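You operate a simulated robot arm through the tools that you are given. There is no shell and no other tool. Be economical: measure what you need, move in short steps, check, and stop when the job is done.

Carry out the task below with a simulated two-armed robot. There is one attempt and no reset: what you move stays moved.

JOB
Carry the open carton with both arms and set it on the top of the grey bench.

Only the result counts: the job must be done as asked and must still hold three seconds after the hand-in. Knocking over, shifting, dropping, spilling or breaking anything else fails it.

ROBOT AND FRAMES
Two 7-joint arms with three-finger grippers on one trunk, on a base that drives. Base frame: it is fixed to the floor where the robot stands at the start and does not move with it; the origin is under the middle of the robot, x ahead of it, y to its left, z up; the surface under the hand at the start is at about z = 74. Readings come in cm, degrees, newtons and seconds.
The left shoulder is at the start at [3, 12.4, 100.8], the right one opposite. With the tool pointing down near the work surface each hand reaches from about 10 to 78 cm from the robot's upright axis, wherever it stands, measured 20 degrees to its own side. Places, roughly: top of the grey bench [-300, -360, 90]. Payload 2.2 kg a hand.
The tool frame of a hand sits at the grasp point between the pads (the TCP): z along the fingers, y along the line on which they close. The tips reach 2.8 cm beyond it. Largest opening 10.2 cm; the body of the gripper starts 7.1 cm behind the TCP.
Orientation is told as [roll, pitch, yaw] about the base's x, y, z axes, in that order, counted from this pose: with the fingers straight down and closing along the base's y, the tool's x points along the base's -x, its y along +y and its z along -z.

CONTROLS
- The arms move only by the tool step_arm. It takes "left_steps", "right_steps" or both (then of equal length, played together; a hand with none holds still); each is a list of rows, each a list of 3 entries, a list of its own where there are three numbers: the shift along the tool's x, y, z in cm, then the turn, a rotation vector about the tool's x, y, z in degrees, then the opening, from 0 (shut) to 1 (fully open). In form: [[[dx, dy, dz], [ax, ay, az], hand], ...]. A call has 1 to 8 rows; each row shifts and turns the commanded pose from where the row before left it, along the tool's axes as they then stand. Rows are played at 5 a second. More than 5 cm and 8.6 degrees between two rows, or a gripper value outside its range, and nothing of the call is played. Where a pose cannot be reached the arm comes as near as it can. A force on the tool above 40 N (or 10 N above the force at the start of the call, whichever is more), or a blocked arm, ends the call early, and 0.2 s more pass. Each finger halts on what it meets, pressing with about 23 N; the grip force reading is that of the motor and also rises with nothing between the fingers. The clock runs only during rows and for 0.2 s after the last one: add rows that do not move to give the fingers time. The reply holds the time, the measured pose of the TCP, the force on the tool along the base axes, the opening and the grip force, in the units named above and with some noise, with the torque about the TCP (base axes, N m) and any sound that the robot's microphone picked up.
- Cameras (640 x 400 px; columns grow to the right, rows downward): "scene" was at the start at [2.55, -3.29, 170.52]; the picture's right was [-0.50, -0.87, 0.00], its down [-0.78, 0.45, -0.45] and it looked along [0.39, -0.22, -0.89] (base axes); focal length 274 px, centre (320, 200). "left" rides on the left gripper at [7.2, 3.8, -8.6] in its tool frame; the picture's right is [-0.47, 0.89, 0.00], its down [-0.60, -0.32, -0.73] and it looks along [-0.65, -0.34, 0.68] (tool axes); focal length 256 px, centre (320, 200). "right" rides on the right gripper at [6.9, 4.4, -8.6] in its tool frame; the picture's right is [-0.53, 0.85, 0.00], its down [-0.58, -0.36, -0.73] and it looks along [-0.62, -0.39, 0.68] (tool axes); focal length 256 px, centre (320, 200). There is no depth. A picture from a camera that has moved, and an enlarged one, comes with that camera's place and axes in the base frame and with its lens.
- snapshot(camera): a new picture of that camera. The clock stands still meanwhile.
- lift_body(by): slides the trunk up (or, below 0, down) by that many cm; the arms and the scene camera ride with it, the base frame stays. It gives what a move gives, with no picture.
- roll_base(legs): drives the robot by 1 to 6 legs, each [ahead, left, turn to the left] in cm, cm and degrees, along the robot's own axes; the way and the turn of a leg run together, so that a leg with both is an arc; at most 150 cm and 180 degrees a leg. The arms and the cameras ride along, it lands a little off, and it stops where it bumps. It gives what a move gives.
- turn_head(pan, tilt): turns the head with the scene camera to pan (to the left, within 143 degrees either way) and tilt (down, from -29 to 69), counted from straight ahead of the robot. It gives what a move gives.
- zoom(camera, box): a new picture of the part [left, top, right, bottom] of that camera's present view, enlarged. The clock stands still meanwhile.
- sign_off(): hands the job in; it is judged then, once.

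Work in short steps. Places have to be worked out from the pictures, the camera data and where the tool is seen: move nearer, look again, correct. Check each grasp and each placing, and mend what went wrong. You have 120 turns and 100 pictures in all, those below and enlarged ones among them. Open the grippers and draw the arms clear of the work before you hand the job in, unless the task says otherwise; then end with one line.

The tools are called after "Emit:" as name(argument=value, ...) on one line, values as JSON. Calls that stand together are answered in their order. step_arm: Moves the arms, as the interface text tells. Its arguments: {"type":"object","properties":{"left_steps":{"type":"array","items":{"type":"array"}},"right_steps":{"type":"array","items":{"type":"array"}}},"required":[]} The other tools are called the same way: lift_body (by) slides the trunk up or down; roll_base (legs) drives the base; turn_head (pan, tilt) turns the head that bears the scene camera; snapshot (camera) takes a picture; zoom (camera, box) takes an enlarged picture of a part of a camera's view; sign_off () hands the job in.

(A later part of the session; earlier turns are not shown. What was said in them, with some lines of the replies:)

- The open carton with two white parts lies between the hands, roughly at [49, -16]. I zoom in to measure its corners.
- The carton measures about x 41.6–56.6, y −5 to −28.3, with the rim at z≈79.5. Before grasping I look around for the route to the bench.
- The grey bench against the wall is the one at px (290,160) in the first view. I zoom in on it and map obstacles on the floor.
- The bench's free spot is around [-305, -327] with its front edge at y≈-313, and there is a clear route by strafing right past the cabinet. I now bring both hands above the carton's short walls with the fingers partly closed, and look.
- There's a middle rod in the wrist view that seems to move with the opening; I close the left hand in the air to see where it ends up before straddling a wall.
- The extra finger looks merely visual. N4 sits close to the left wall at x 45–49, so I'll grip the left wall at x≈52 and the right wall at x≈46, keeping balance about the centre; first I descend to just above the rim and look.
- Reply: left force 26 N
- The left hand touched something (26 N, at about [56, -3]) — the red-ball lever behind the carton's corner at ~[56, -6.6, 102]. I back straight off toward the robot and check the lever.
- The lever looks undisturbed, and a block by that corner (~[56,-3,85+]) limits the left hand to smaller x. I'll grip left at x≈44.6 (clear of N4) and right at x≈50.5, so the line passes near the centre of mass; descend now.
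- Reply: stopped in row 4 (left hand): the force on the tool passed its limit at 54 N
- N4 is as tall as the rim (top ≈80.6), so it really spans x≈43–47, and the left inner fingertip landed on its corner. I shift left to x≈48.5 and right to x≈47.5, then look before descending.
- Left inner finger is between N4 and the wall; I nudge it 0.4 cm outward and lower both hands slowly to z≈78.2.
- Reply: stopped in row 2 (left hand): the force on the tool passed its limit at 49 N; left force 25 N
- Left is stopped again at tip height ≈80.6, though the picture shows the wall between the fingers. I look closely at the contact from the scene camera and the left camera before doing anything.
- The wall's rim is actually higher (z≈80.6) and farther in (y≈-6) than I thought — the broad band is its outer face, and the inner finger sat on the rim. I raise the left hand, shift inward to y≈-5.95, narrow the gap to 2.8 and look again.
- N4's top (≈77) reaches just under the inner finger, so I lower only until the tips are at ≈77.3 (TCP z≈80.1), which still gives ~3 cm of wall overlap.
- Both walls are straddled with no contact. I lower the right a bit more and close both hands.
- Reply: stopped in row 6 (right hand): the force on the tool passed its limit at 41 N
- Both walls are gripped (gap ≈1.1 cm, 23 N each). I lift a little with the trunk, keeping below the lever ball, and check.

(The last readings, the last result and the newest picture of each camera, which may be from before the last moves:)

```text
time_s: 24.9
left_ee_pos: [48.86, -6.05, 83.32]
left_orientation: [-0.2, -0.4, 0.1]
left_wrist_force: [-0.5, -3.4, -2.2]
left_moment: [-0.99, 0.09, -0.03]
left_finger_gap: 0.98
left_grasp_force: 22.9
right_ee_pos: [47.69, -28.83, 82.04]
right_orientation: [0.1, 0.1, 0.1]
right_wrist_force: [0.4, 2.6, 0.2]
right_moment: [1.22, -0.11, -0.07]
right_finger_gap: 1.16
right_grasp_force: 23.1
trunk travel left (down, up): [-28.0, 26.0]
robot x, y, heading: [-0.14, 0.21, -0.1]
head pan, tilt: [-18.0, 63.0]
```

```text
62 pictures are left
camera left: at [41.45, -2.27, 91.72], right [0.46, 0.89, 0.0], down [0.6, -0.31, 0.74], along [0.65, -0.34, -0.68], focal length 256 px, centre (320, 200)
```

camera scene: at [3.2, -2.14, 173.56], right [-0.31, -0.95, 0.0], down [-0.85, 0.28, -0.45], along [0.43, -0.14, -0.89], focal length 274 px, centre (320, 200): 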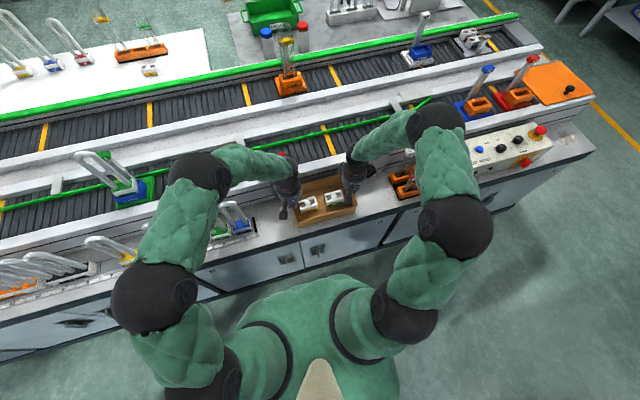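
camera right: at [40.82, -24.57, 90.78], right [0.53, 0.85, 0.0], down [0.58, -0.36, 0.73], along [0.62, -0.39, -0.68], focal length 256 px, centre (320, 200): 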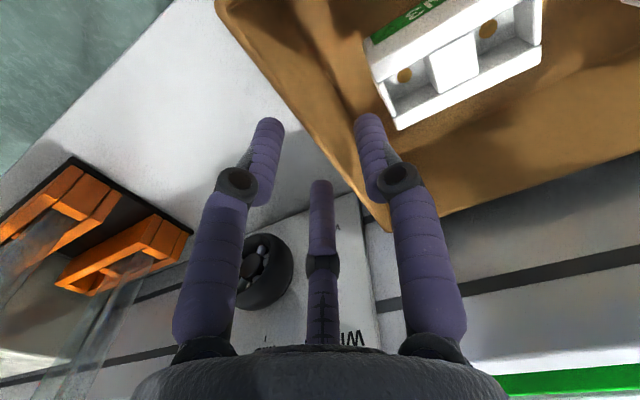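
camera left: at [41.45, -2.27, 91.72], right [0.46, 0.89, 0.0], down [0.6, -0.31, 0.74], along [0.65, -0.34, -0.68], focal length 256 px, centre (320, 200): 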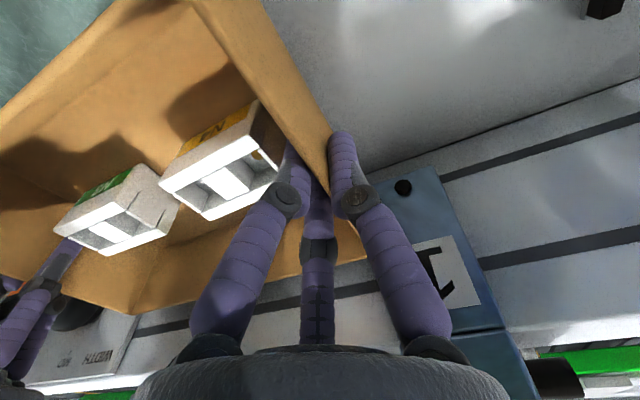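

The carton is up and held. I back the robot away from the table by 14 cm, then raise.

Emit:
roll_base(legs=[[-14, 0, 0]])

Emit:
lift_body(by=14)

Emit:
snapshot(camera="scene")

```text
time_s: 26.2
left_ee_pos: [34.59, -6.0, 83.31]
left_orientation: [-0.2, -0.7, 0.1]
left_wrist_force: [-1.6, -5.7, -2.2]
left_moment: [-1.08, -0.04, -0.03]
left_finger_gap: 1.0
left_grasp_force: 23.1
right_ee_pos: [33.63, -28.88, 82.22]
right_orientation: [0.2, 0.0, 0.2]
right_wrist_force: [0.2, 5.5, 0.4]
right_moment: [1.33, -0.04, -0.03]
right_finger_gap: 1.12
right_grasp_force: 22.7
trunk travel left (down, up): [-28.0, 26.0]
robot x, y, heading: [-14.19, 0.09, 0.1]
head pan, tilt: [-18.0, 63.0]
```

```text
time_s: 27.9
left_ee_pos: [34.67, -6.01, 97.13]
left_orientation: [-0.2, -0.5, 0.1]
left_wrist_force: [-0.3, -1.0, -2.1]
left_moment: [-0.98, 0.11, -0.03]
left_finger_gap: 1.0
left_grasp_force: 23.7
right_ee_pos: [33.65, -28.85, 96.14]
right_orientation: [0.3, 0.1, 0.1]
right_wrist_force: [0.5, 0.4, -0.2]
right_moment: [1.31, -0.12, -0.05]
right_finger_gap: 1.17
right_grasp_force: 23.0
trunk travel left (down, up): [-42.0, 12.0]
robot x, y, heading: [-14.2, -0.27, 0.1]
head pan, tilt: [-18.0, 63.0]
```

```text
61 pictures are left
camera scene: at [-10.89, -2.14, 187.55], right [-0.31, -0.95, 0.0], down [-0.85, 0.27, -0.45], along [0.43, -0.14, -0.89], focal length 274 px, centre (320, 200)
```

scene: 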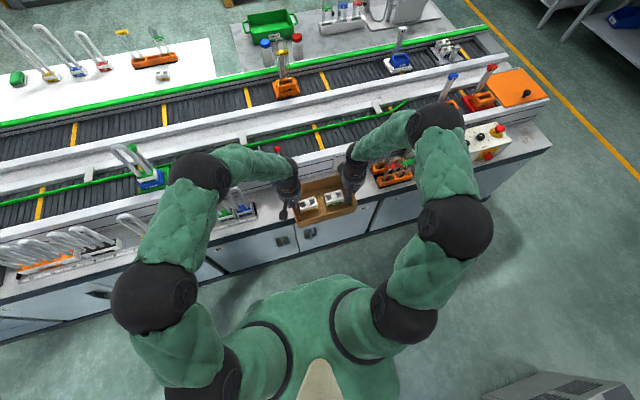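

Raised safely; I lift 8 cm more for clearance over table items and the bench, then strafe right in stages, checking for bumps.

Emit:
lift_body(by=8)

Emit:
turn_head(pan=-90, tilt=40)

Emit:
snapshot(camera="scene")

```text
time_s: 29.1
left_ee_pos: [34.79, -6.01, 105.29]
left_orientation: [-0.2, -0.4, 0.1]
left_wrist_force: [-0.1, -0.1, -3.3]
left_moment: [-1.0, 0.02, -0.03]
left_finger_gap: 1.0
left_grasp_force: 22.6
right_ee_pos: [33.71, -28.94, 104.05]
right_orientation: [0.2, 0.2, 0.2]
right_wrist_force: [1.2, -0.3, 0.4]
right_moment: [1.34, -0.03, -0.05]
right_finger_gap: 1.15
right_grasp_force: 23.4
trunk travel left (down, up): [-50.0, 4.0]
robot x, y, heading: [-14.09, -0.13, 0.1]
head pan, tilt: [-18.0, 63.0]
```

```text
time_s: 30.5
left_ee_pos: [34.84, -6.01, 105.3]
left_orientation: [-0.1, -0.5, 0.1]
left_wrist_force: [-0.3, -1.3, -3.5]
left_moment: [-1.04, -0.04, -0.06]
left_finger_gap: 0.99
left_grasp_force: 23.1
right_ee_pos: [33.74, -28.89, 104.19]
right_orientation: [0.1, 0.1, 0.2]
right_wrist_force: [0.6, 0.7, 0.3]
right_moment: [1.31, 0.03, -0.06]
right_finger_gap: 1.14
right_grasp_force: 22.8
trunk travel left (down, up): [-50.0, 4.0]
robot x, y, heading: [-14.14, 0.05, 0.1]
head pan, tilt: [-90.0, 40.0]
```

```text
60 pictures are left
camera scene: at [-16.9, -8.69, 198.58], right [-1.0, 0.0, 0.0], down [0.0, 0.64, -0.77], along [0.0, -0.77, -0.64], focal length 274 px, centre (320, 200)
```

scene: 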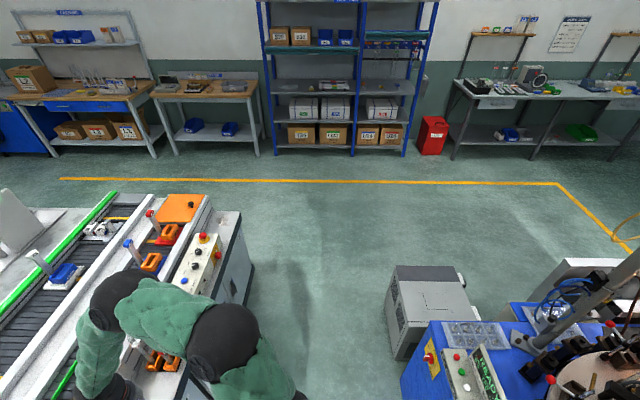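

The channel between table and cabinet is clear (x −60 to 38). I strafe right 150 cm, then 55 more.

Emit:
roll_base(legs=[[0, -75, 0], [0, -75, 0]])

Emit:
roll_base(legs=[[0, -52, 0]])

Emit:
turn_head(pan=-20, tilt=60)

Emit:
snapshot(camera="scene")

```text
time_s: 38.2
left_ee_pos: [35.28, -154.76, 105.31]
left_orientation: [-0.2, -0.5, 0.5]
left_wrist_force: [-0.4, -1.5, -2.3]
left_moment: [-0.99, 0.05, -0.07]
left_finger_gap: 1.02
left_grasp_force: 23.0
right_ee_pos: [34.3, -177.94, 104.16]
right_orientation: [0.1, 0.1, 0.5]
right_wrist_force: [1.0, 0.6, 0.0]
right_moment: [1.32, -0.01, -0.05]
right_finger_gap: 1.14
right_grasp_force: 23.2
trunk travel left (down, up): [-50.0, 4.0]
robot x, y, heading: [-13.5, -149.39, 0.3]
head pan, tilt: [-90.0, 40.0]
```

```text
time_s: 41.2
left_ee_pos: [35.51, -206.61, 105.23]
left_orientation: [-0.2, -0.5, 0.4]
left_wrist_force: [0.2, 0.7, -3.4]
left_moment: [-0.99, 0.01, -0.06]
left_finger_gap: 1.01
left_grasp_force: 23.0
right_ee_pos: [34.64, -229.5, 104.07]
right_orientation: [0.2, 0.1, 0.5]
right_wrist_force: [0.1, 0.4, 0.6]
right_moment: [1.36, -0.01, -0.08]
right_finger_gap: 1.14
right_grasp_force: 22.7
trunk travel left (down, up): [-50.0, 4.0]
robot x, y, heading: [-13.34, -200.55, 0.2]
head pan, tilt: [-90.0, 40.0]
```

```text
time_s: 42.6
left_ee_pos: [35.64, -206.51, 105.3]
left_orientation: [-0.2, -0.5, 0.4]
left_wrist_force: [-0.5, 0.3, -2.0]
left_moment: [-0.96, 0.03, -0.02]
left_finger_gap: 1.0
left_grasp_force: 23.2
right_ee_pos: [34.64, -229.37, 104.23]
right_orientation: [0.2, 0.1, 0.4]
right_wrist_force: [0.1, 0.1, 0.3]
right_moment: [1.33, -0.07, -0.07]
right_finger_gap: 1.11
right_grasp_force: 22.9
trunk travel left (down, up): [-50.0, 4.0]
robot x, y, heading: [-13.35, -201.21, 0.3]
head pan, tilt: [-20.0, 60.0]
```

```text
59 pictures are left
camera scene: at [-9.84, -203.29, 195.9], right [-0.34, -0.94, 0.0], down [-0.82, 0.29, -0.5], along [0.47, -0.17, -0.87], focal length 274 px, centre (320, 200)
```

scene: 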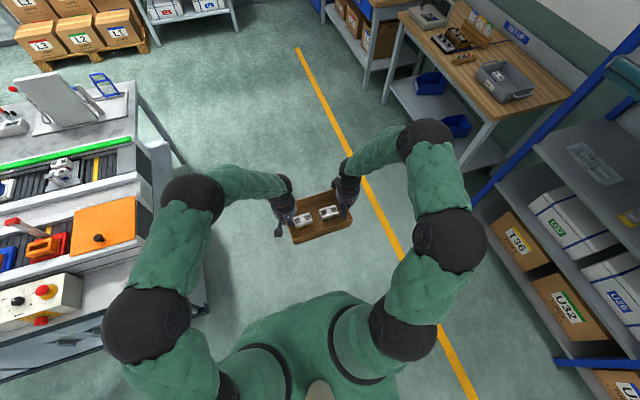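

Carton steady and the area is open. I turn right 90° in place to face the wall side and look along the way to the bench.

Emit:
roll_base(legs=[[0, 0, -45], [0, 0, -45]])

Emit:
turn_head(pan=-70, tilt=35)

Emit:
snapshot(camera="scene")

```text
time_s: 47.1
left_ee_pos: [-18.72, -249.73, 105.21]
left_orientation: [-0.1, -0.5, -89.4]
left_wrist_force: [0.6, -0.1, -3.7]
left_moment: [-0.05, 0.96, -0.03]
left_finger_gap: 1.02
left_grasp_force: 22.9
right_ee_pos: [-41.56, -248.82, 104.14]
right_orientation: [0.1, 0.1, -89.3]
right_wrist_force: [-0.2, -1.1, 0.4]
right_moment: [-0.01, -1.32, -0.06]
right_finger_gap: 1.13
right_grasp_force: 23.0
trunk travel left (down, up): [-50.0, 4.0]
robot x, y, heading: [-13.2, -200.71, -89.5]
head pan, tilt: [-20.0, 60.0]
```

```text
time_s: 48.3
left_ee_pos: [-18.87, -249.64, 105.27]
left_orientation: [-0.2, -0.4, -89.2]
left_wrist_force: [0.0, 1.0, -3.1]
left_moment: [0.06, 0.98, -0.07]
left_finger_gap: 1.03
left_grasp_force: 22.9
right_ee_pos: [-41.6, -248.88, 104.17]
right_orientation: [0.2, 0.0, -89.3]
right_wrist_force: [-1.0, -0.1, 0.3]
right_moment: [-0.03, -1.32, -0.02]
right_finger_gap: 1.13
right_grasp_force: 22.9
trunk travel left (down, up): [-50.0, 4.0]
robot x, y, heading: [-13.58, -200.9, -89.5]
head pan, tilt: [-70.0, 35.0]
```

```text
58 pictures are left
camera scene: at [-21.47, -201.19, 199.33], right [-0.35, 0.94, 0.0], down [0.54, 0.2, -0.82], along [-0.77, -0.29, -0.57], focal length 274 px, centre (320, 200)
```

scene: 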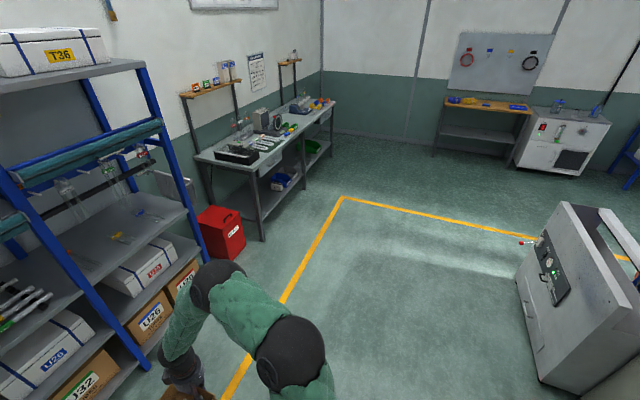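

The way along y≈-200 is free. I strafe right ~270 cm and then look at the bench.

Emit:
roll_base(legs=[[0, -90, 0], [0, -90, 0], [0, -90, 0]])

Emit:
turn_head(pan=0, tilt=40)

Emit:
snapshot(camera="scene")

```text
time_s: 61.7
left_ee_pos: [-289.53, -251.69, 105.23]
left_orientation: [-0.3, -0.5, -89.3]
left_wrist_force: [0.0, 0.7, -2.9]
left_moment: [0.0, 0.92, -0.03]
left_finger_gap: 1.04
left_grasp_force: 22.5
right_ee_pos: [-312.29, -250.86, 104.2]
right_orientation: [0.2, 0.2, -89.3]
right_wrist_force: [0.0, -0.7, 0.7]
right_moment: [-0.01, -1.31, -0.07]
right_finger_gap: 1.15
right_grasp_force: 22.9
trunk travel left (down, up): [-50.0, 4.0]
robot x, y, heading: [-283.88, -202.55, -89.5]
head pan, tilt: [-70.0, 35.0]
```

```text
time_s: 63.1
left_ee_pos: [-289.39, -251.66, 105.16]
left_orientation: [-0.2, -0.5, -89.4]
left_wrist_force: [0.1, 0.1, -3.7]
left_moment: [0.0, 0.95, -0.01]
left_finger_gap: 1.04
left_grasp_force: 22.8
right_ee_pos: [-312.3, -250.84, 104.25]
right_orientation: [0.3, 0.1, -89.4]
right_wrist_force: [-0.6, -0.3, 1.0]
right_moment: [-0.05, -1.33, -0.06]
right_finger_gap: 1.09
right_grasp_force: 23.3
trunk travel left (down, up): [-50.0, 4.0]
robot x, y, heading: [-283.74, -202.73, -89.4]
head pan, tilt: [0.0, 40.0]
```

```text
57 pictures are left
camera scene: at [-283.72, -208.64, 198.58], right [-1.0, -0.01, 0.0], down [-0.01, 0.64, -0.77], along [0.01, -0.77, -0.64], focal length 274 px, centre (320, 200)
```

scene: 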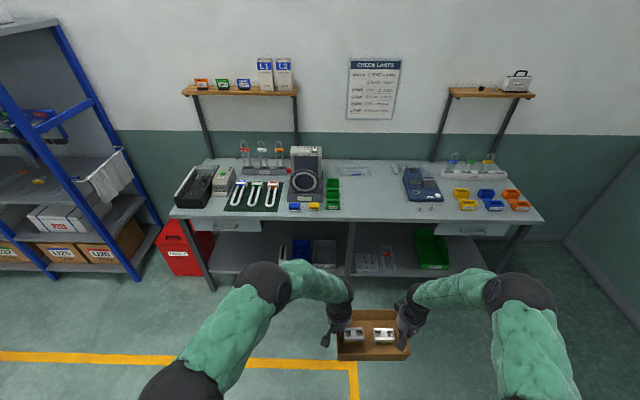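

There's a clear patch between the green bins (x≈-295) and the blue scale (x≈-336), front edge y≈-323. I strafe 14.6 cm right to centre at x≈-315.5, go ahead 60 and look again.

Emit:
roll_base(legs=[[0, -14.6, -0.5], [60, 0, 0]])

Emit:
turn_head(pan=0, tilt=50)

Emit:
snapshot(camera="scene")

```text
time_s: 67.5
left_ee_pos: [-304.32, -311.35, 105.32]
left_orientation: [-0.2, -0.6, -90.0]
left_wrist_force: [0.4, 0.3, -3.2]
left_moment: [-0.03, 0.97, -0.03]
left_finger_gap: 1.0
left_grasp_force: 23.2
right_ee_pos: [-327.23, -310.24, 104.03]
right_orientation: [0.2, 0.1, -89.9]
right_wrist_force: [0.0, -1.0, 0.4]
right_moment: [0.0, -1.32, -0.09]
right_finger_gap: 1.1
right_grasp_force: 23.0
trunk travel left (down, up): [-50.0, 4.0]
robot x, y, heading: [-298.16, -262.48, -90.3]
head pan, tilt: [0.0, 40.0]
```

```text
time_s: 68.2
left_ee_pos: [-304.34, -311.38, 105.31]
left_orientation: [-0.2, -0.4, -90.0]
left_wrist_force: [0.6, -0.9, -2.4]
left_moment: [-0.05, 0.96, 0.01]
left_finger_gap: 1.02
left_grasp_force: 23.6
right_ee_pos: [-327.14, -310.27, 104.16]
right_orientation: [0.2, 0.2, -89.9]
right_wrist_force: [-0.2, 0.7, -0.1]
right_moment: [0.05, -1.3, -0.03]
right_finger_gap: 1.11
right_grasp_force: 22.8
trunk travel left (down, up): [-50.0, 4.0]
robot x, y, heading: [-298.24, -262.67, -90.0]
head pan, tilt: [0.0, 50.0]
```

```text
56 pictures are left
camera scene: at [-298.21, -267.54, 197.16], right [-1.0, 0.0, 0.0], down [0.0, 0.77, -0.64], along [0.0, -0.64, -0.77], focal length 274 px, centre (320, 200)
```

scene: 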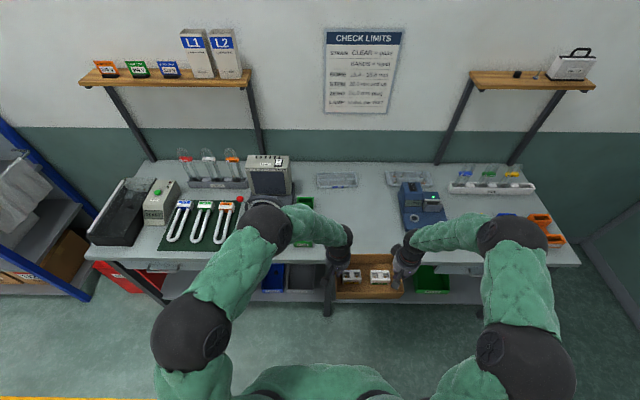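

Clearances look right (bins to x=-296.5, scale from -336). I drive ahead 18 more, then extend the arms the last bit.

Emit:
roll_base(legs=[[18, -0.5, 0]])

Emit:
step_arm(left_steps=[[[-1, 0, 0], [0, 0, 0], 0], [[-1, 0, 0], [0, 0, 0], 0], [[-1, 0, 0], [0, 0, 0], 0], [[-1, 0, 0], [0, 0, 0], 0], [[-1, 0, 0], [0, 0, 0], 0], [[-1, 0, 0], [0, 0, 0], 0], [[0, 0, 0], [0, 0, 0], 0]], right_steps=[[[-1, 0, 0], [0, 0, 0], 0], [[-1, 0, 0], [0, 0, 0], 0], [[-1, 0, 0], [0, 0, 0], 0], [[-1, 0, 0], [0, 0, 0], 0], [[-1, 0, 0], [0, 0, 0], 0], [[-1, 0, 0], [0, 0, 0], 0], [[0, 0, 0], [0, 0, 0], 0]])

Emit:
turn_head(pan=0, tilt=60)

Emit:
snapshot(camera="scene")

```text
time_s: 69.7
left_ee_pos: [-304.76, -329.17, 105.23]
left_orientation: [-0.2, -0.5, -89.9]
left_wrist_force: [0.5, 0.3, -3.6]
left_moment: [0.01, 1.0, 0.0]
left_finger_gap: 1.02
left_grasp_force: 23.1
right_ee_pos: [-327.63, -328.06, 104.13]
right_orientation: [0.3, 0.1, -89.9]
right_wrist_force: [-0.1, -0.9, -0.2]
right_moment: [-0.03, -1.34, -0.03]
right_finger_gap: 1.13
right_grasp_force: 23.1
trunk travel left (down, up): [-50.0, 4.0]
robot x, y, heading: [-298.84, -280.73, -90.2]
head pan, tilt: [0.0, 50.0]
```

```text
time_s: 71.3
left_ee_pos: [-304.72, -335.07, 105.27]
left_orientation: [-0.2, -0.4, -89.9]
left_wrist_force: [-2.6, -0.3, -2.8]
left_moment: [0.1, 1.01, -0.02]
left_finger_gap: 1.0
left_grasp_force: 23.1
right_ee_pos: [-327.62, -333.98, 104.17]
right_orientation: [0.2, 0.1, -89.8]
right_wrist_force: [2.5, -0.3, 0.5]
right_moment: [-0.15, -1.37, -0.04]
right_finger_gap: 1.13
right_grasp_force: 22.9
trunk travel left (down, up): [-50.0, 4.0]
robot x, y, heading: [-298.45, -280.42, -89.9]
head pan, tilt: [0.0, 50.0]
```

```text
time_s: 72.0
left_ee_pos: [-304.65, -335.18, 105.38]
left_orientation: [-0.1, -0.4, -90.0]
left_wrist_force: [-4.1, 1.2, -3.2]
left_moment: [0.06, 0.99, -0.02]
left_finger_gap: 1.0
left_grasp_force: 22.5
right_ee_pos: [-327.64, -334.1, 104.08]
right_orientation: [0.2, 0.3, -89.9]
right_wrist_force: [3.6, -0.8, 1.4]
right_moment: [-0.1, -1.38, -0.02]
right_finger_gap: 1.13
right_grasp_force: 22.5
trunk travel left (down, up): [-50.0, 4.0]
robot x, y, heading: [-298.84, -280.01, -89.9]
head pan, tilt: [0.0, 60.0]
```

```text
55 pictures are left
camera scene: at [-298.7, -284.26, 195.91], right [-1.0, 0.0, 0.0], down [0.0, 0.87, -0.5], along [0.0, -0.5, -0.87], focal length 274 px, centre (320, 200)
```

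scene: 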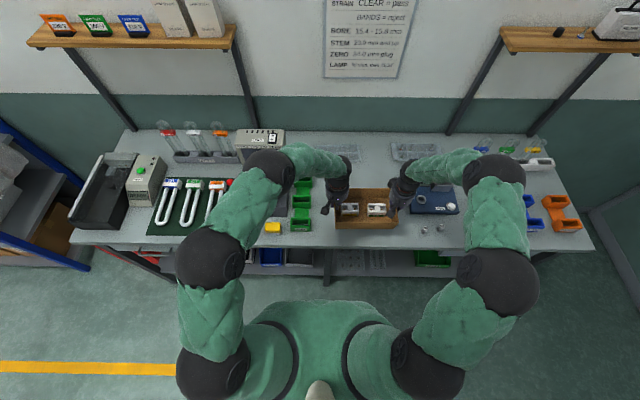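

Carton is over the clear patch. I push 2 cm deeper and lower the trunk by 6.5, then check clearances.

Emit:
step_arm(left_steps=[[[-1, 0, 0], [0, 0, 0], 0], [[-1, 0, 0], [0, 0, 0], 0], [[0, 0, 0], [0, 0, 0], 0]], right_steps=[[[-1, 0, 0], [0, 0, 0], 0], [[-1, 0, 0], [0, 0, 0], 0], [[0, 0, 0], [0, 0, 0], 0]])

Emit:
lift_body(by=-6.5)

Emit:
snapshot(camera="left")

Emit:
snapshot(camera="right")

Emit:
zoom(camera="scene", box=[270, 140, 470, 265])

```text
time_s: 72.8
left_ee_pos: [-304.8, -336.98, 105.28]
left_orientation: [-0.2, -0.5, -89.9]
left_wrist_force: [-2.8, 0.1, -2.9]
left_moment: [-0.08, 0.99, 0.01]
left_finger_gap: 1.0
left_grasp_force: 23.8
right_ee_pos: [-327.6, -336.07, 103.98]
right_orientation: [0.3, 0.1, -89.9]
right_wrist_force: [2.4, -0.2, 1.2]
right_moment: [0.04, -1.39, 0.0]
right_finger_gap: 1.13
right_grasp_force: 23.5
trunk travel left (down, up): [-50.0, 4.0]
robot x, y, heading: [-298.65, -280.44, -89.8]
head pan, tilt: [0.0, 60.0]
```

```text
time_s: 73.8
left_ee_pos: [-304.83, -337.11, 98.85]
left_orientation: [-0.2, -0.6, -89.9]
left_wrist_force: [-2.8, 0.3, -3.0]
left_moment: [0.01, 0.99, 0.0]
left_finger_gap: 1.01
left_grasp_force: 23.2
right_ee_pos: [-327.65, -336.04, 97.63]
right_orientation: [0.2, 0.1, -89.9]
right_wrist_force: [3.0, 0.2, 0.3]
right_moment: [0.01, -1.34, 0.01]
right_finger_gap: 1.15
right_grasp_force: 22.8
trunk travel left (down, up): [-43.5, 10.5]
robot x, y, heading: [-298.78, -280.66, -90.1]
head pan, tilt: [0.0, 60.0]
```

```text
54 pictures are left
camera left: at [-300.98, -329.82, 107.32], right [0.89, -0.46, 0.0], down [-0.31, -0.6, 0.74], along [-0.34, -0.65, -0.68], focal length 256 px, centre (320, 200)
```

left: 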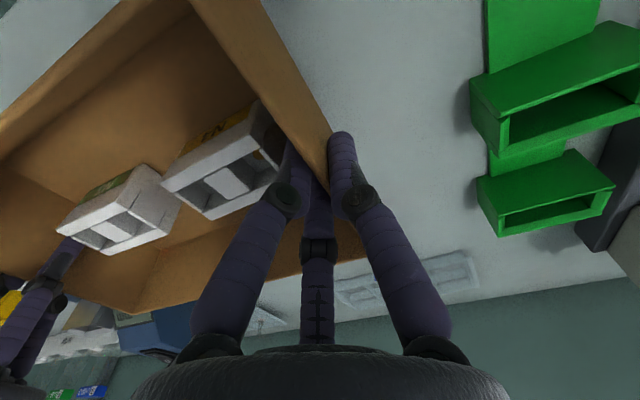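

```text
53 pictures are left
camera right: at [-323.24, -329.2, 106.22], right [0.85, -0.53, 0.0], down [-0.37, -0.58, 0.73], along [-0.39, -0.62, -0.68], focal length 256 px, centre (320, 200)
```

right: 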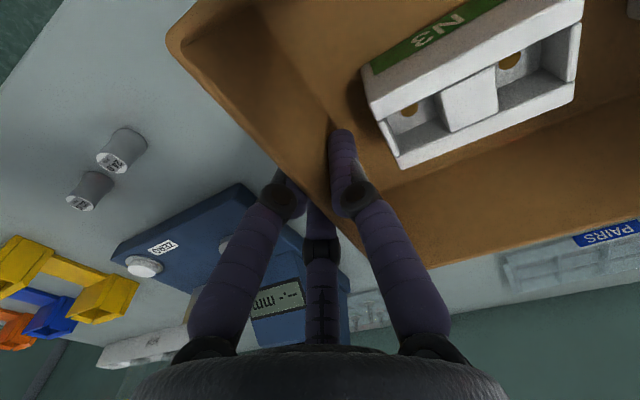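

```text
3.20 times, centred on (370, 202) of scene
camera zoom: at [-298.69, -284.22, 189.42], right [-1.0, 0.0, 0.0], down [0.0, 0.87, -0.5], along [0.0, -0.5, -0.87], focal length 875 px, centre (160, 192)
```

zoom: 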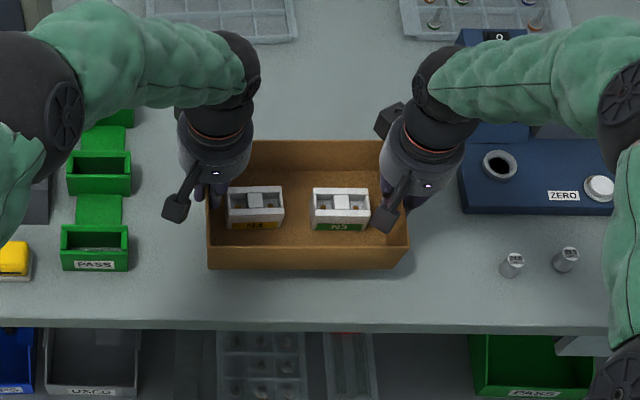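

Clear all around; carton fully inside the bench edge. I lower further in small steps, watching the force.

Emit:
lift_body(by=-1.6)

Emit:
lift_body(by=-0.5)

Emit:
zoom(camera="scene", box=[310, 180, 430, 255])

```text
time_s: 74.5
left_ee_pos: [-304.76, -337.09, 97.19]
left_orientation: [-0.3, -0.5, -89.8]
left_wrist_force: [-2.8, 0.3, -3.1]
left_moment: [-0.03, 1.03, -0.01]
left_finger_gap: 1.01
left_grasp_force: 23.2
right_ee_pos: [-327.59, -336.05, 95.92]
right_orientation: [0.2, 0.1, -89.8]
right_wrist_force: [3.5, -0.3, 1.3]
right_moment: [0.01, -1.33, 0.01]
right_finger_gap: 1.17
right_grasp_force: 23.1
trunk travel left (down, up): [-41.9, 12.1]
robot x, y, heading: [-298.74, -280.38, -90.2]
head pan, tilt: [0.0, 60.0]
```

```text
time_s: 75.0
left_ee_pos: [-304.73, -337.09, 96.73]
left_orientation: [-0.3, -0.5, -89.9]
left_wrist_force: [-4.1, 0.0, -2.5]
left_moment: [0.0, 0.99, 0.04]
left_finger_gap: 0.97
left_grasp_force: 23.3
right_ee_pos: [-327.46, -336.16, 95.45]
right_orientation: [0.2, 0.1, -89.9]
right_wrist_force: [3.2, 0.0, 1.0]
right_moment: [0.0, -1.3, -0.03]
right_finger_gap: 1.17
right_grasp_force: 22.9
trunk travel left (down, up): [-41.4, 12.6]
robot x, y, heading: [-298.65, -280.28, -89.8]
head pan, tilt: [0.0, 60.0]
```

```text
5.33 times, centred on (370, 218) of scene
camera zoom: at [-298.69, -284.21, 187.3], right [-1.0, 0.0, 0.0], down [0.0, 0.87, -0.5], along [0.0, -0.5, -0.87], focal length 1459 px, centre (53, 107)
```

zoom: 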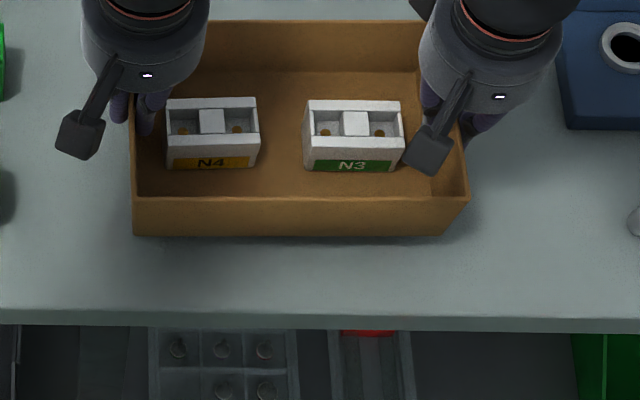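

Not in contact yet; I keep lowering in small steps.

Emit:
lift_body(by=-0.4)

Emit:
lift_body(by=-0.3)

```text
time_s: 75.5
left_ee_pos: [-304.74, -337.02, 96.3]
left_orientation: [-0.1, -0.4, -89.9]
left_wrist_force: [-3.6, -0.3, -2.5]
left_moment: [-0.02, 1.03, 0.03]
left_finger_gap: 0.99
left_grasp_force: 22.9
right_ee_pos: [-327.62, -336.02, 95.12]
right_orientation: [0.2, 0.1, -89.8]
right_wrist_force: [3.8, -0.2, 0.0]
right_moment: [-0.04, -1.28, 0.04]
right_finger_gap: 1.14
right_grasp_force: 22.8
trunk travel left (down, up): [-41.0, 13.0]
robot x, y, heading: [-298.74, -280.39, -90.0]
head pan, tilt: [0.0, 60.0]
```

```text
time_s: 76.1
left_ee_pos: [-304.61, -337.03, 95.91]
left_orientation: [-0.2, -0.5, -89.8]
left_wrist_force: [-4.0, -0.2, -3.1]
left_moment: [-0.02, 1.04, 0.02]
left_finger_gap: 1.0
left_grasp_force: 23.4
right_ee_pos: [-327.65, -336.02, 94.76]
right_orientation: [0.2, 0.1, -89.8]
right_wrist_force: [4.2, -0.5, 0.6]
right_moment: [-0.04, -1.33, -0.02]
right_finger_gap: 1.15
right_grasp_force: 23.1
trunk travel left (down, up): [-40.7, 13.3]
robot x, y, heading: [-298.57, -280.45, -90.3]
head pan, tilt: [0.0, 60.0]
```

Emit:
lift_body(by=-0.3)

Emit:
lift_body(by=-0.3)

Emit:
zoom(camera="scene", box=[310, 180, 430, 255])

```text
time_s: 76.6
left_ee_pos: [-304.6, -337.07, 95.64]
left_orientation: [-0.3, -0.4, -89.9]
left_wrist_force: [-3.9, 0.4, -2.9]
left_moment: [-0.02, 1.03, 0.0]
left_finger_gap: 1.01
left_grasp_force: 23.4
right_ee_pos: [-327.69, -336.01, 94.42]
right_orientation: [0.2, 0.1, -89.9]
right_wrist_force: [3.3, -0.3, 0.8]
right_moment: [-0.01, -1.31, 0.02]
right_finger_gap: 1.14
right_grasp_force: 23.1
trunk travel left (down, up): [-40.4, 13.6]
robot x, y, heading: [-298.62, -280.57, -90.1]
head pan, tilt: [0.0, 60.0]
```

```text
time_s: 77.1
left_ee_pos: [-304.69, -337.04, 95.37]
left_orientation: [-0.2, -0.4, -89.9]
left_wrist_force: [-3.5, -0.1, -2.5]
left_moment: [-0.01, 1.05, 0.01]
left_finger_gap: 1.0
left_grasp_force: 22.7
right_ee_pos: [-327.65, -336.06, 94.18]
right_orientation: [0.2, 0.0, -89.9]
right_wrist_force: [4.8, 0.7, 0.5]
right_moment: [-0.01, -1.31, -0.01]
right_finger_gap: 1.16
right_grasp_force: 23.5
trunk travel left (down, up): [-40.1, 13.9]
robot x, y, heading: [-298.9, -280.59, -90.0]
head pan, tilt: [0.0, 60.0]
```

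```text
5.33 times, centred on (370, 218) of scene
camera zoom: at [-298.7, -284.23, 186.0], right [-1.0, 0.0, 0.0], down [0.0, 0.87, -0.5], along [0.0, -0.5, -0.87], focal length 1459 px, centre (53, 107)
```

zoom: 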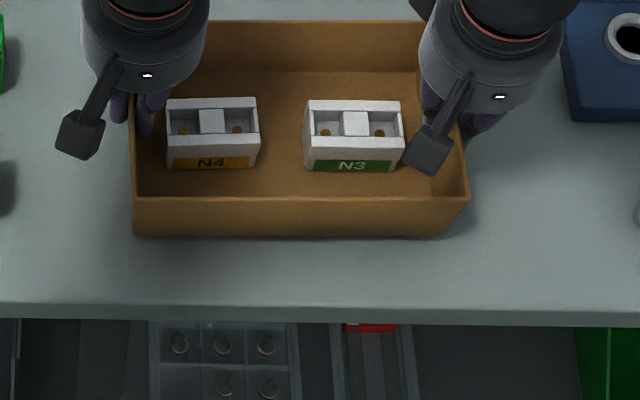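

Still no contact; continue down.

Emit:
lift_body(by=-0.4)

Emit:
lift_body(by=-0.4)

Emit:
lift_body(by=-0.4)

```text
time_s: 77.6
left_ee_pos: [-304.72, -337.01, 94.9]
left_orientation: [-0.2, -0.4, -90.0]
left_wrist_force: [-3.2, -1.1, -2.4]
left_moment: [0.0, 1.07, 0.0]
left_finger_gap: 1.0
left_grasp_force: 23.1
right_ee_pos: [-327.61, -335.95, 93.83]
right_orientation: [0.2, 0.0, -90.0]
right_wrist_force: [4.6, -0.5, 0.5]
right_moment: [-0.01, -1.31, 0.05]
right_finger_gap: 1.14
right_grasp_force: 23.5
trunk travel left (down, up): [-39.7, 14.3]
robot x, y, heading: [-298.73, -280.37, -89.7]
head pan, tilt: [0.0, 60.0]
```

```text
time_s: 78.2
left_ee_pos: [-304.7, -337.06, 94.54]
left_orientation: [-0.2, -0.3, -90.0]
left_wrist_force: [-4.4, 0.4, -2.0]
left_moment: [-0.02, 1.02, -0.01]
left_finger_gap: 0.99
left_grasp_force: 22.8
right_ee_pos: [-327.52, -336.02, 93.29]
right_orientation: [0.2, 0.1, -89.9]
right_wrist_force: [4.2, -0.6, 0.1]
right_moment: [0.01, -1.36, -0.01]
right_finger_gap: 1.16
right_grasp_force: 23.2
trunk travel left (down, up): [-39.3, 14.7]
robot x, y, heading: [-298.72, -280.33, -90.2]
head pan, tilt: [0.0, 60.0]
```

```text
time_s: 78.7
left_ee_pos: [-304.78, -337.16, 94.31]
left_orientation: [-0.2, -0.5, -89.8]
left_wrist_force: [-6.3, 0.2, 1.5]
left_moment: [0.65, 1.1, -0.02]
left_finger_gap: 1.04
left_grasp_force: 22.8
right_ee_pos: [-327.68, -336.09, 93.15]
right_orientation: [0.1, 0.0, -90.0]
right_wrist_force: [5.0, 1.9, 13.9]
right_moment: [0.77, -1.38, 0.11]
right_finger_gap: 1.15
right_grasp_force: 23.1
trunk travel left (down, up): [-38.9, 15.1]
robot x, y, heading: [-298.64, -280.68, -90.1]
head pan, tilt: [0.0, 60.0]
```

Contact: the right reads +14 N and the moments show the near edge touching first. One small step more, then look.

Emit:
lift_body(by=-0.2)

Emit:
zoom(camera="scene", box=[310, 180, 430, 255])

Emit:
snapshot(camera="right")

```text
time_s: 79.2
left_ee_pos: [-304.88, -337.04, 94.34]
left_orientation: [-0.3, -0.9, -89.9]
left_wrist_force: [-7.7, -2.1, 9.6]
left_moment: [0.48, 1.08, -0.01]
left_finger_gap: 1.01
left_grasp_force: 23.5
right_ee_pos: [-327.67, -336.13, 93.16]
right_orientation: [0.0, -0.3, -89.9]
right_wrist_force: [8.4, 0.4, 25.4]
right_moment: [0.43, -1.45, 0.13]
right_finger_gap: 1.14
right_grasp_force: 23.2
trunk travel left (down, up): [-38.7, 15.3]
robot x, y, heading: [-298.51, -280.43, -90.1]
head pan, tilt: [0.0, 60.0]
```

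```text
5.33 times, centred on (370, 218) of scene
camera zoom: at [-298.55, -283.9, 184.64], right [-1.0, 0.0, 0.0], down [0.0, 0.87, -0.5], along [0.0, -0.5, -0.87], focal length 1459 px, centre (53, 107)
```

zoom: 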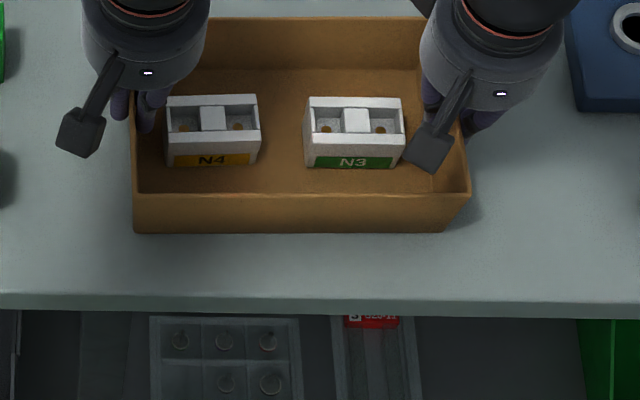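

```text
48 pictures are left
camera right: at [-323.2, -329.16, 101.66], right [0.85, -0.53, 0.0], down [-0.36, -0.57, 0.73], along [-0.39, -0.62, -0.68], focal length 256 px, centre (320, 200)
```

right: 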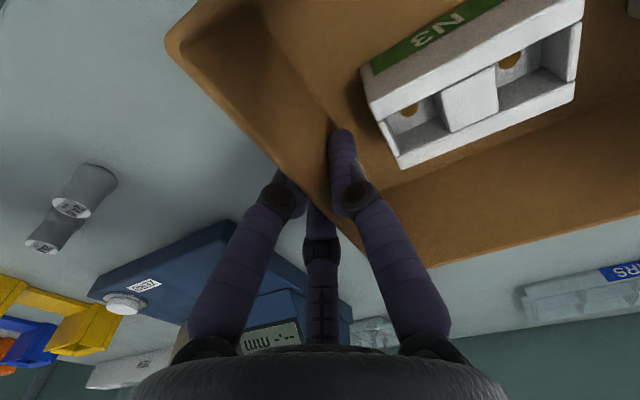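

The carton is seated (both hands feel upward force). I open both hands a modest amount.

Emit:
step_arm(left_steps=[[[0, 0, 0], [0, 0, 0], 0.15], [[0, 0, 0], [0, 0, 0], 0.22], [[0, 0, 0], [0, 0, 0], 0.26], [[0, 0, 0], [0, 0, 0], 0.26], [[0, 0, 0], [0, 0, 0], 0.26]], right_steps=[[[0, 0, 0], [0, 0, 0], 0.15], [[0, 0, 0], [0, 0, 0], 0.22], [[0, 0, 0], [0, 0, 0], 0.32], [[0, 0, 0], [0, 0, 0], 0.32], [[0, 0, 0], [0, 0, 0], 0.32]])

Emit:
snapshot(camera="left")

Emit:
snapshot(camera="right")

```text
time_s: 80.4
left_ee_pos: [-304.84, -337.02, 94.08]
left_orientation: [-0.2, -0.4, -89.8]
left_wrist_force: [0.0, 0.5, 0.7]
left_moment: [0.0, 0.0, -0.03]
left_finger_gap: 2.64
left_grasp_force: 0.1
right_ee_pos: [-327.68, -336.23, 92.77]
right_orientation: [0.1, 0.2, -89.9]
right_wrist_force: [0.3, -0.4, 0.8]
right_moment: [-0.04, 0.02, 0.0]
right_finger_gap: 3.29
right_grasp_force: 0.1
trunk travel left (down, up): [-38.7, 15.3]
robot x, y, heading: [-299.1, -280.58, -89.9]
head pan, tilt: [0.0, 60.0]
```

```text
47 pictures are left
camera left: at [-300.97, -329.83, 102.49], right [0.89, -0.46, 0.0], down [-0.31, -0.6, 0.74], along [-0.34, -0.65, -0.68], focal length 256 px, centre (320, 200)
```

left: 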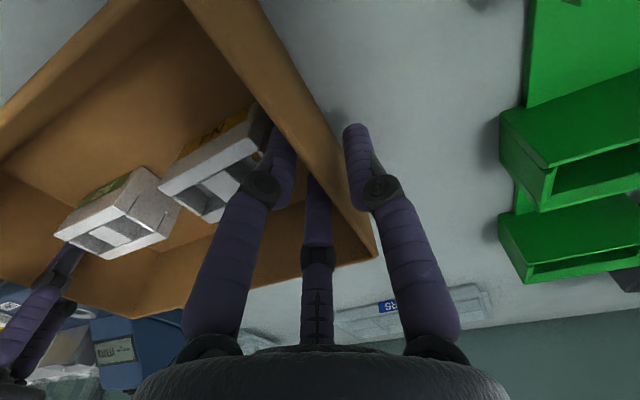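

```text
46 pictures are left
camera right: at [-323.25, -329.2, 101.38], right [0.85, -0.53, 0.0], down [-0.37, -0.58, 0.73], along [-0.39, -0.62, -0.68], focal length 256 px, centre (320, 200)
```

right: 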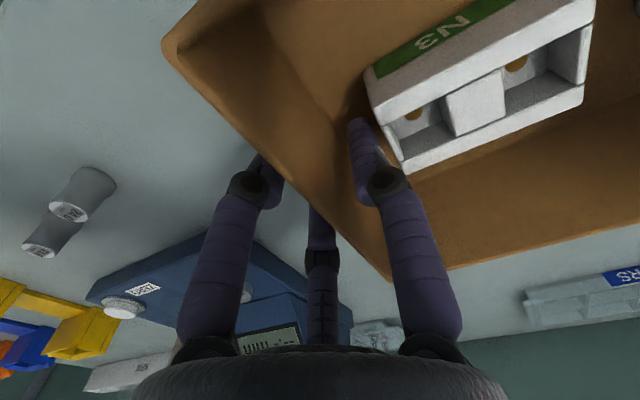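

Both hands are free of the walls. I raise the hands straight up with the arms (force-guarded), then with the trunk.

Emit:
step_arm(left_steps=[[[0, 0, -0.7], [0, 0, 0], 0.26], [[0, 0, -1], [0, 0, 0], 0.26], [[0, 0, -1], [0, 0, 0], 0.26], [[0, 0, -1.5], [0, 0, 0], 0.26], [[0, 0, -2], [0, 0, 0], 0.26], [[0, 0, 0], [0, 0, 0], 0.26]], right_steps=[[[0, 0, -0.7], [0, 0, 0], 0.32], [[0, 0, -1], [0, 0, 0], 0.32], [[0, 0, -1], [0, 0, 0], 0.32], [[0, 0, -1.5], [0, 0, 0], 0.32], [[0, 0, -2], [0, 0, 0], 0.32], [[0, 0, 0], [0, 0, 0], 0.32]])

Emit:
lift_body(by=12)

Emit:
snapshot(camera="scene")

```text
time_s: 81.8
left_ee_pos: [-304.71, -336.95, 100.16]
left_orientation: [-0.1, -0.4, -89.9]
left_wrist_force: [-0.3, -1.2, -0.8]
left_moment: [0.03, 0.0, -0.02]
left_finger_gap: 2.62
left_grasp_force: 0.2
right_ee_pos: [-327.68, -336.04, 99.09]
right_orientation: [0.3, 0.2, -89.7]
right_wrist_force: [-0.3, 0.4, 0.4]
right_moment: [0.0, 0.01, -0.02]
right_finger_gap: 3.25
right_grasp_force: 0.1
trunk travel left (down, up): [-38.7, 15.3]
robot x, y, heading: [-298.84, -280.21, -89.7]
head pan, tilt: [0.0, 60.0]
```

```text
time_s: 83.3
left_ee_pos: [-304.61, -337.22, 112.18]
left_orientation: [0.0, -0.4, -90.0]
left_wrist_force: [-0.1, 0.8, -0.6]
left_moment: [-0.01, 0.02, 0.02]
left_finger_gap: 2.65
left_grasp_force: 0.1
right_ee_pos: [-327.71, -336.13, 111.02]
right_orientation: [0.3, 0.0, -89.9]
right_wrist_force: [0.2, -0.1, 0.2]
right_moment: [-0.01, 0.0, 0.0]
right_finger_gap: 3.29
right_grasp_force: 0.0
trunk travel left (down, up): [-50.7, 3.3]
robot x, y, heading: [-298.66, -280.39, -90.0]
head pan, tilt: [0.0, 60.0]
```

```text
45 pictures are left
camera scene: at [-298.7, -284.25, 196.59], right [-1.0, 0.0, 0.0], down [0.0, 0.87, -0.5], along [0.0, -0.5, -0.87], focal length 274 px, centre (320, 200)
```

scene: 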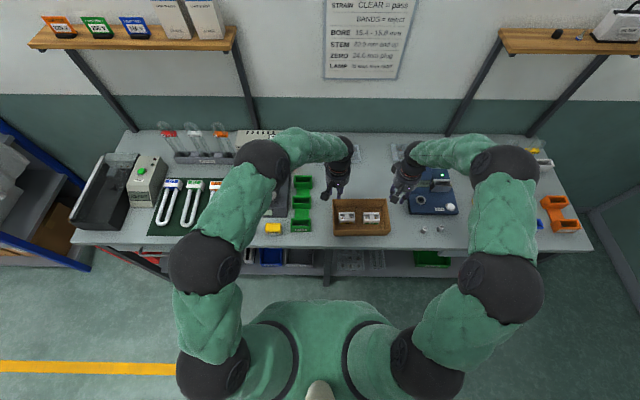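

The carton sits flat and clear on the bench with both parts inside. I back the base off 35 cm, open the grippers and take a last look.

Emit:
roll_base(legs=[[-35, 0, 0]])

Emit:
step_arm(left_steps=[[[0, 0, 0], [0, 0, 0], 1], [[0, 0, 0], [0, 0, 0], 1], [[0, 0, 0], [0, 0, 0], 1]], right_steps=[[[0, 0, 0], [0, 0, 0], 1], [[0, 0, 0], [0, 0, 0], 1], [[0, 0, 0], [0, 0, 0], 1]])

Emit:
turn_head(pan=0, tilt=45)

Emit:
snapshot(camera="scene")

```text
time_s: 85.6
left_ee_pos: [-304.71, -301.68, 112.17]
left_orientation: [-0.1, -0.4, -90.0]
left_wrist_force: [0.2, -0.1, 0.3]
left_moment: [-0.02, -0.01, 0.02]
left_finger_gap: 2.66
left_grasp_force: 0.0
right_ee_pos: [-327.62, -300.66, 110.97]
right_orientation: [0.2, 0.1, -89.9]
right_wrist_force: [-0.4, 0.5, 1.0]
right_moment: [0.01, 0.01, 0.02]
right_finger_gap: 3.27
right_grasp_force: 0.1
trunk travel left (down, up): [-50.7, 3.3]
robot x, y, heading: [-298.99, -244.91, -90.2]
head pan, tilt: [0.0, 60.0]
```

```text
time_s: 86.4
left_ee_pos: [-304.69, -301.62, 112.15]
left_orientation: [-0.2, -0.5, -90.1]
left_wrist_force: [-0.3, 0.4, 0.4]
left_moment: [-0.01, -0.03, 0.01]
left_finger_gap: 10.2
left_grasp_force: 0.0
right_ee_pos: [-327.84, -300.57, 110.96]
right_orientation: [0.1, 0.1, -89.9]
right_wrist_force: [0.3, 0.2, 0.4]
right_moment: [-0.01, -0.01, 0.0]
right_finger_gap: 10.19
right_grasp_force: 0.1
trunk travel left (down, up): [-50.7, 3.3]
robot x, y, heading: [-298.98, -245.12, -89.9]
head pan, tilt: [0.0, 60.0]
```

```text
time_s: 87.2
left_ee_pos: [-304.76, -301.83, 112.16]
left_orientation: [-0.3, -0.4, -90.0]
left_wrist_force: [0.3, 0.5, 0.1]
left_moment: [0.0, 0.01, -0.01]
left_finger_gap: 10.18
left_grasp_force: 0.0
right_ee_pos: [-327.59, -300.71, 111.0]
right_orientation: [0.3, 0.1, -89.9]
right_wrist_force: [0.0, -0.9, 0.4]
right_moment: [0.0, 0.01, 0.0]
right_finger_gap: 10.2
right_grasp_force: 0.0
trunk travel left (down, up): [-50.7, 3.3]
robot x, y, heading: [-298.83, -244.87, -90.3]
head pan, tilt: [0.0, 45.0]
```

```text
44 pictures are left
camera scene: at [-298.69, -250.3, 198.55], right [-1.0, 0.0, 0.0], down [0.0, 0.71, -0.71], along [0.0, -0.71, -0.71], focal length 274 px, centre (320, 200)
```

scene: 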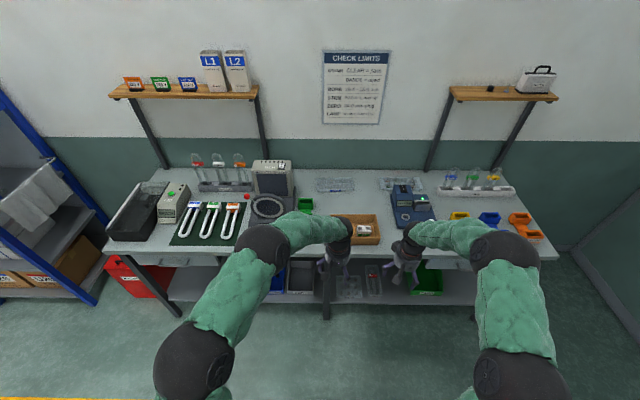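

The carton rests on the bench, nothing else there is disturbed, the grippers are open and clear; handing in.

Emit:
sign_off()

```text
The job is handed in.
```

The open carton was carried with both arms and now stands on the grey bench top, with both parts still inside. On the way to the grasp, the left hand pressed against a fixture beside the carton's start position and twice on the carton itself. No damage or shift showed in the pictures, though I did not take a final look at the fixture.
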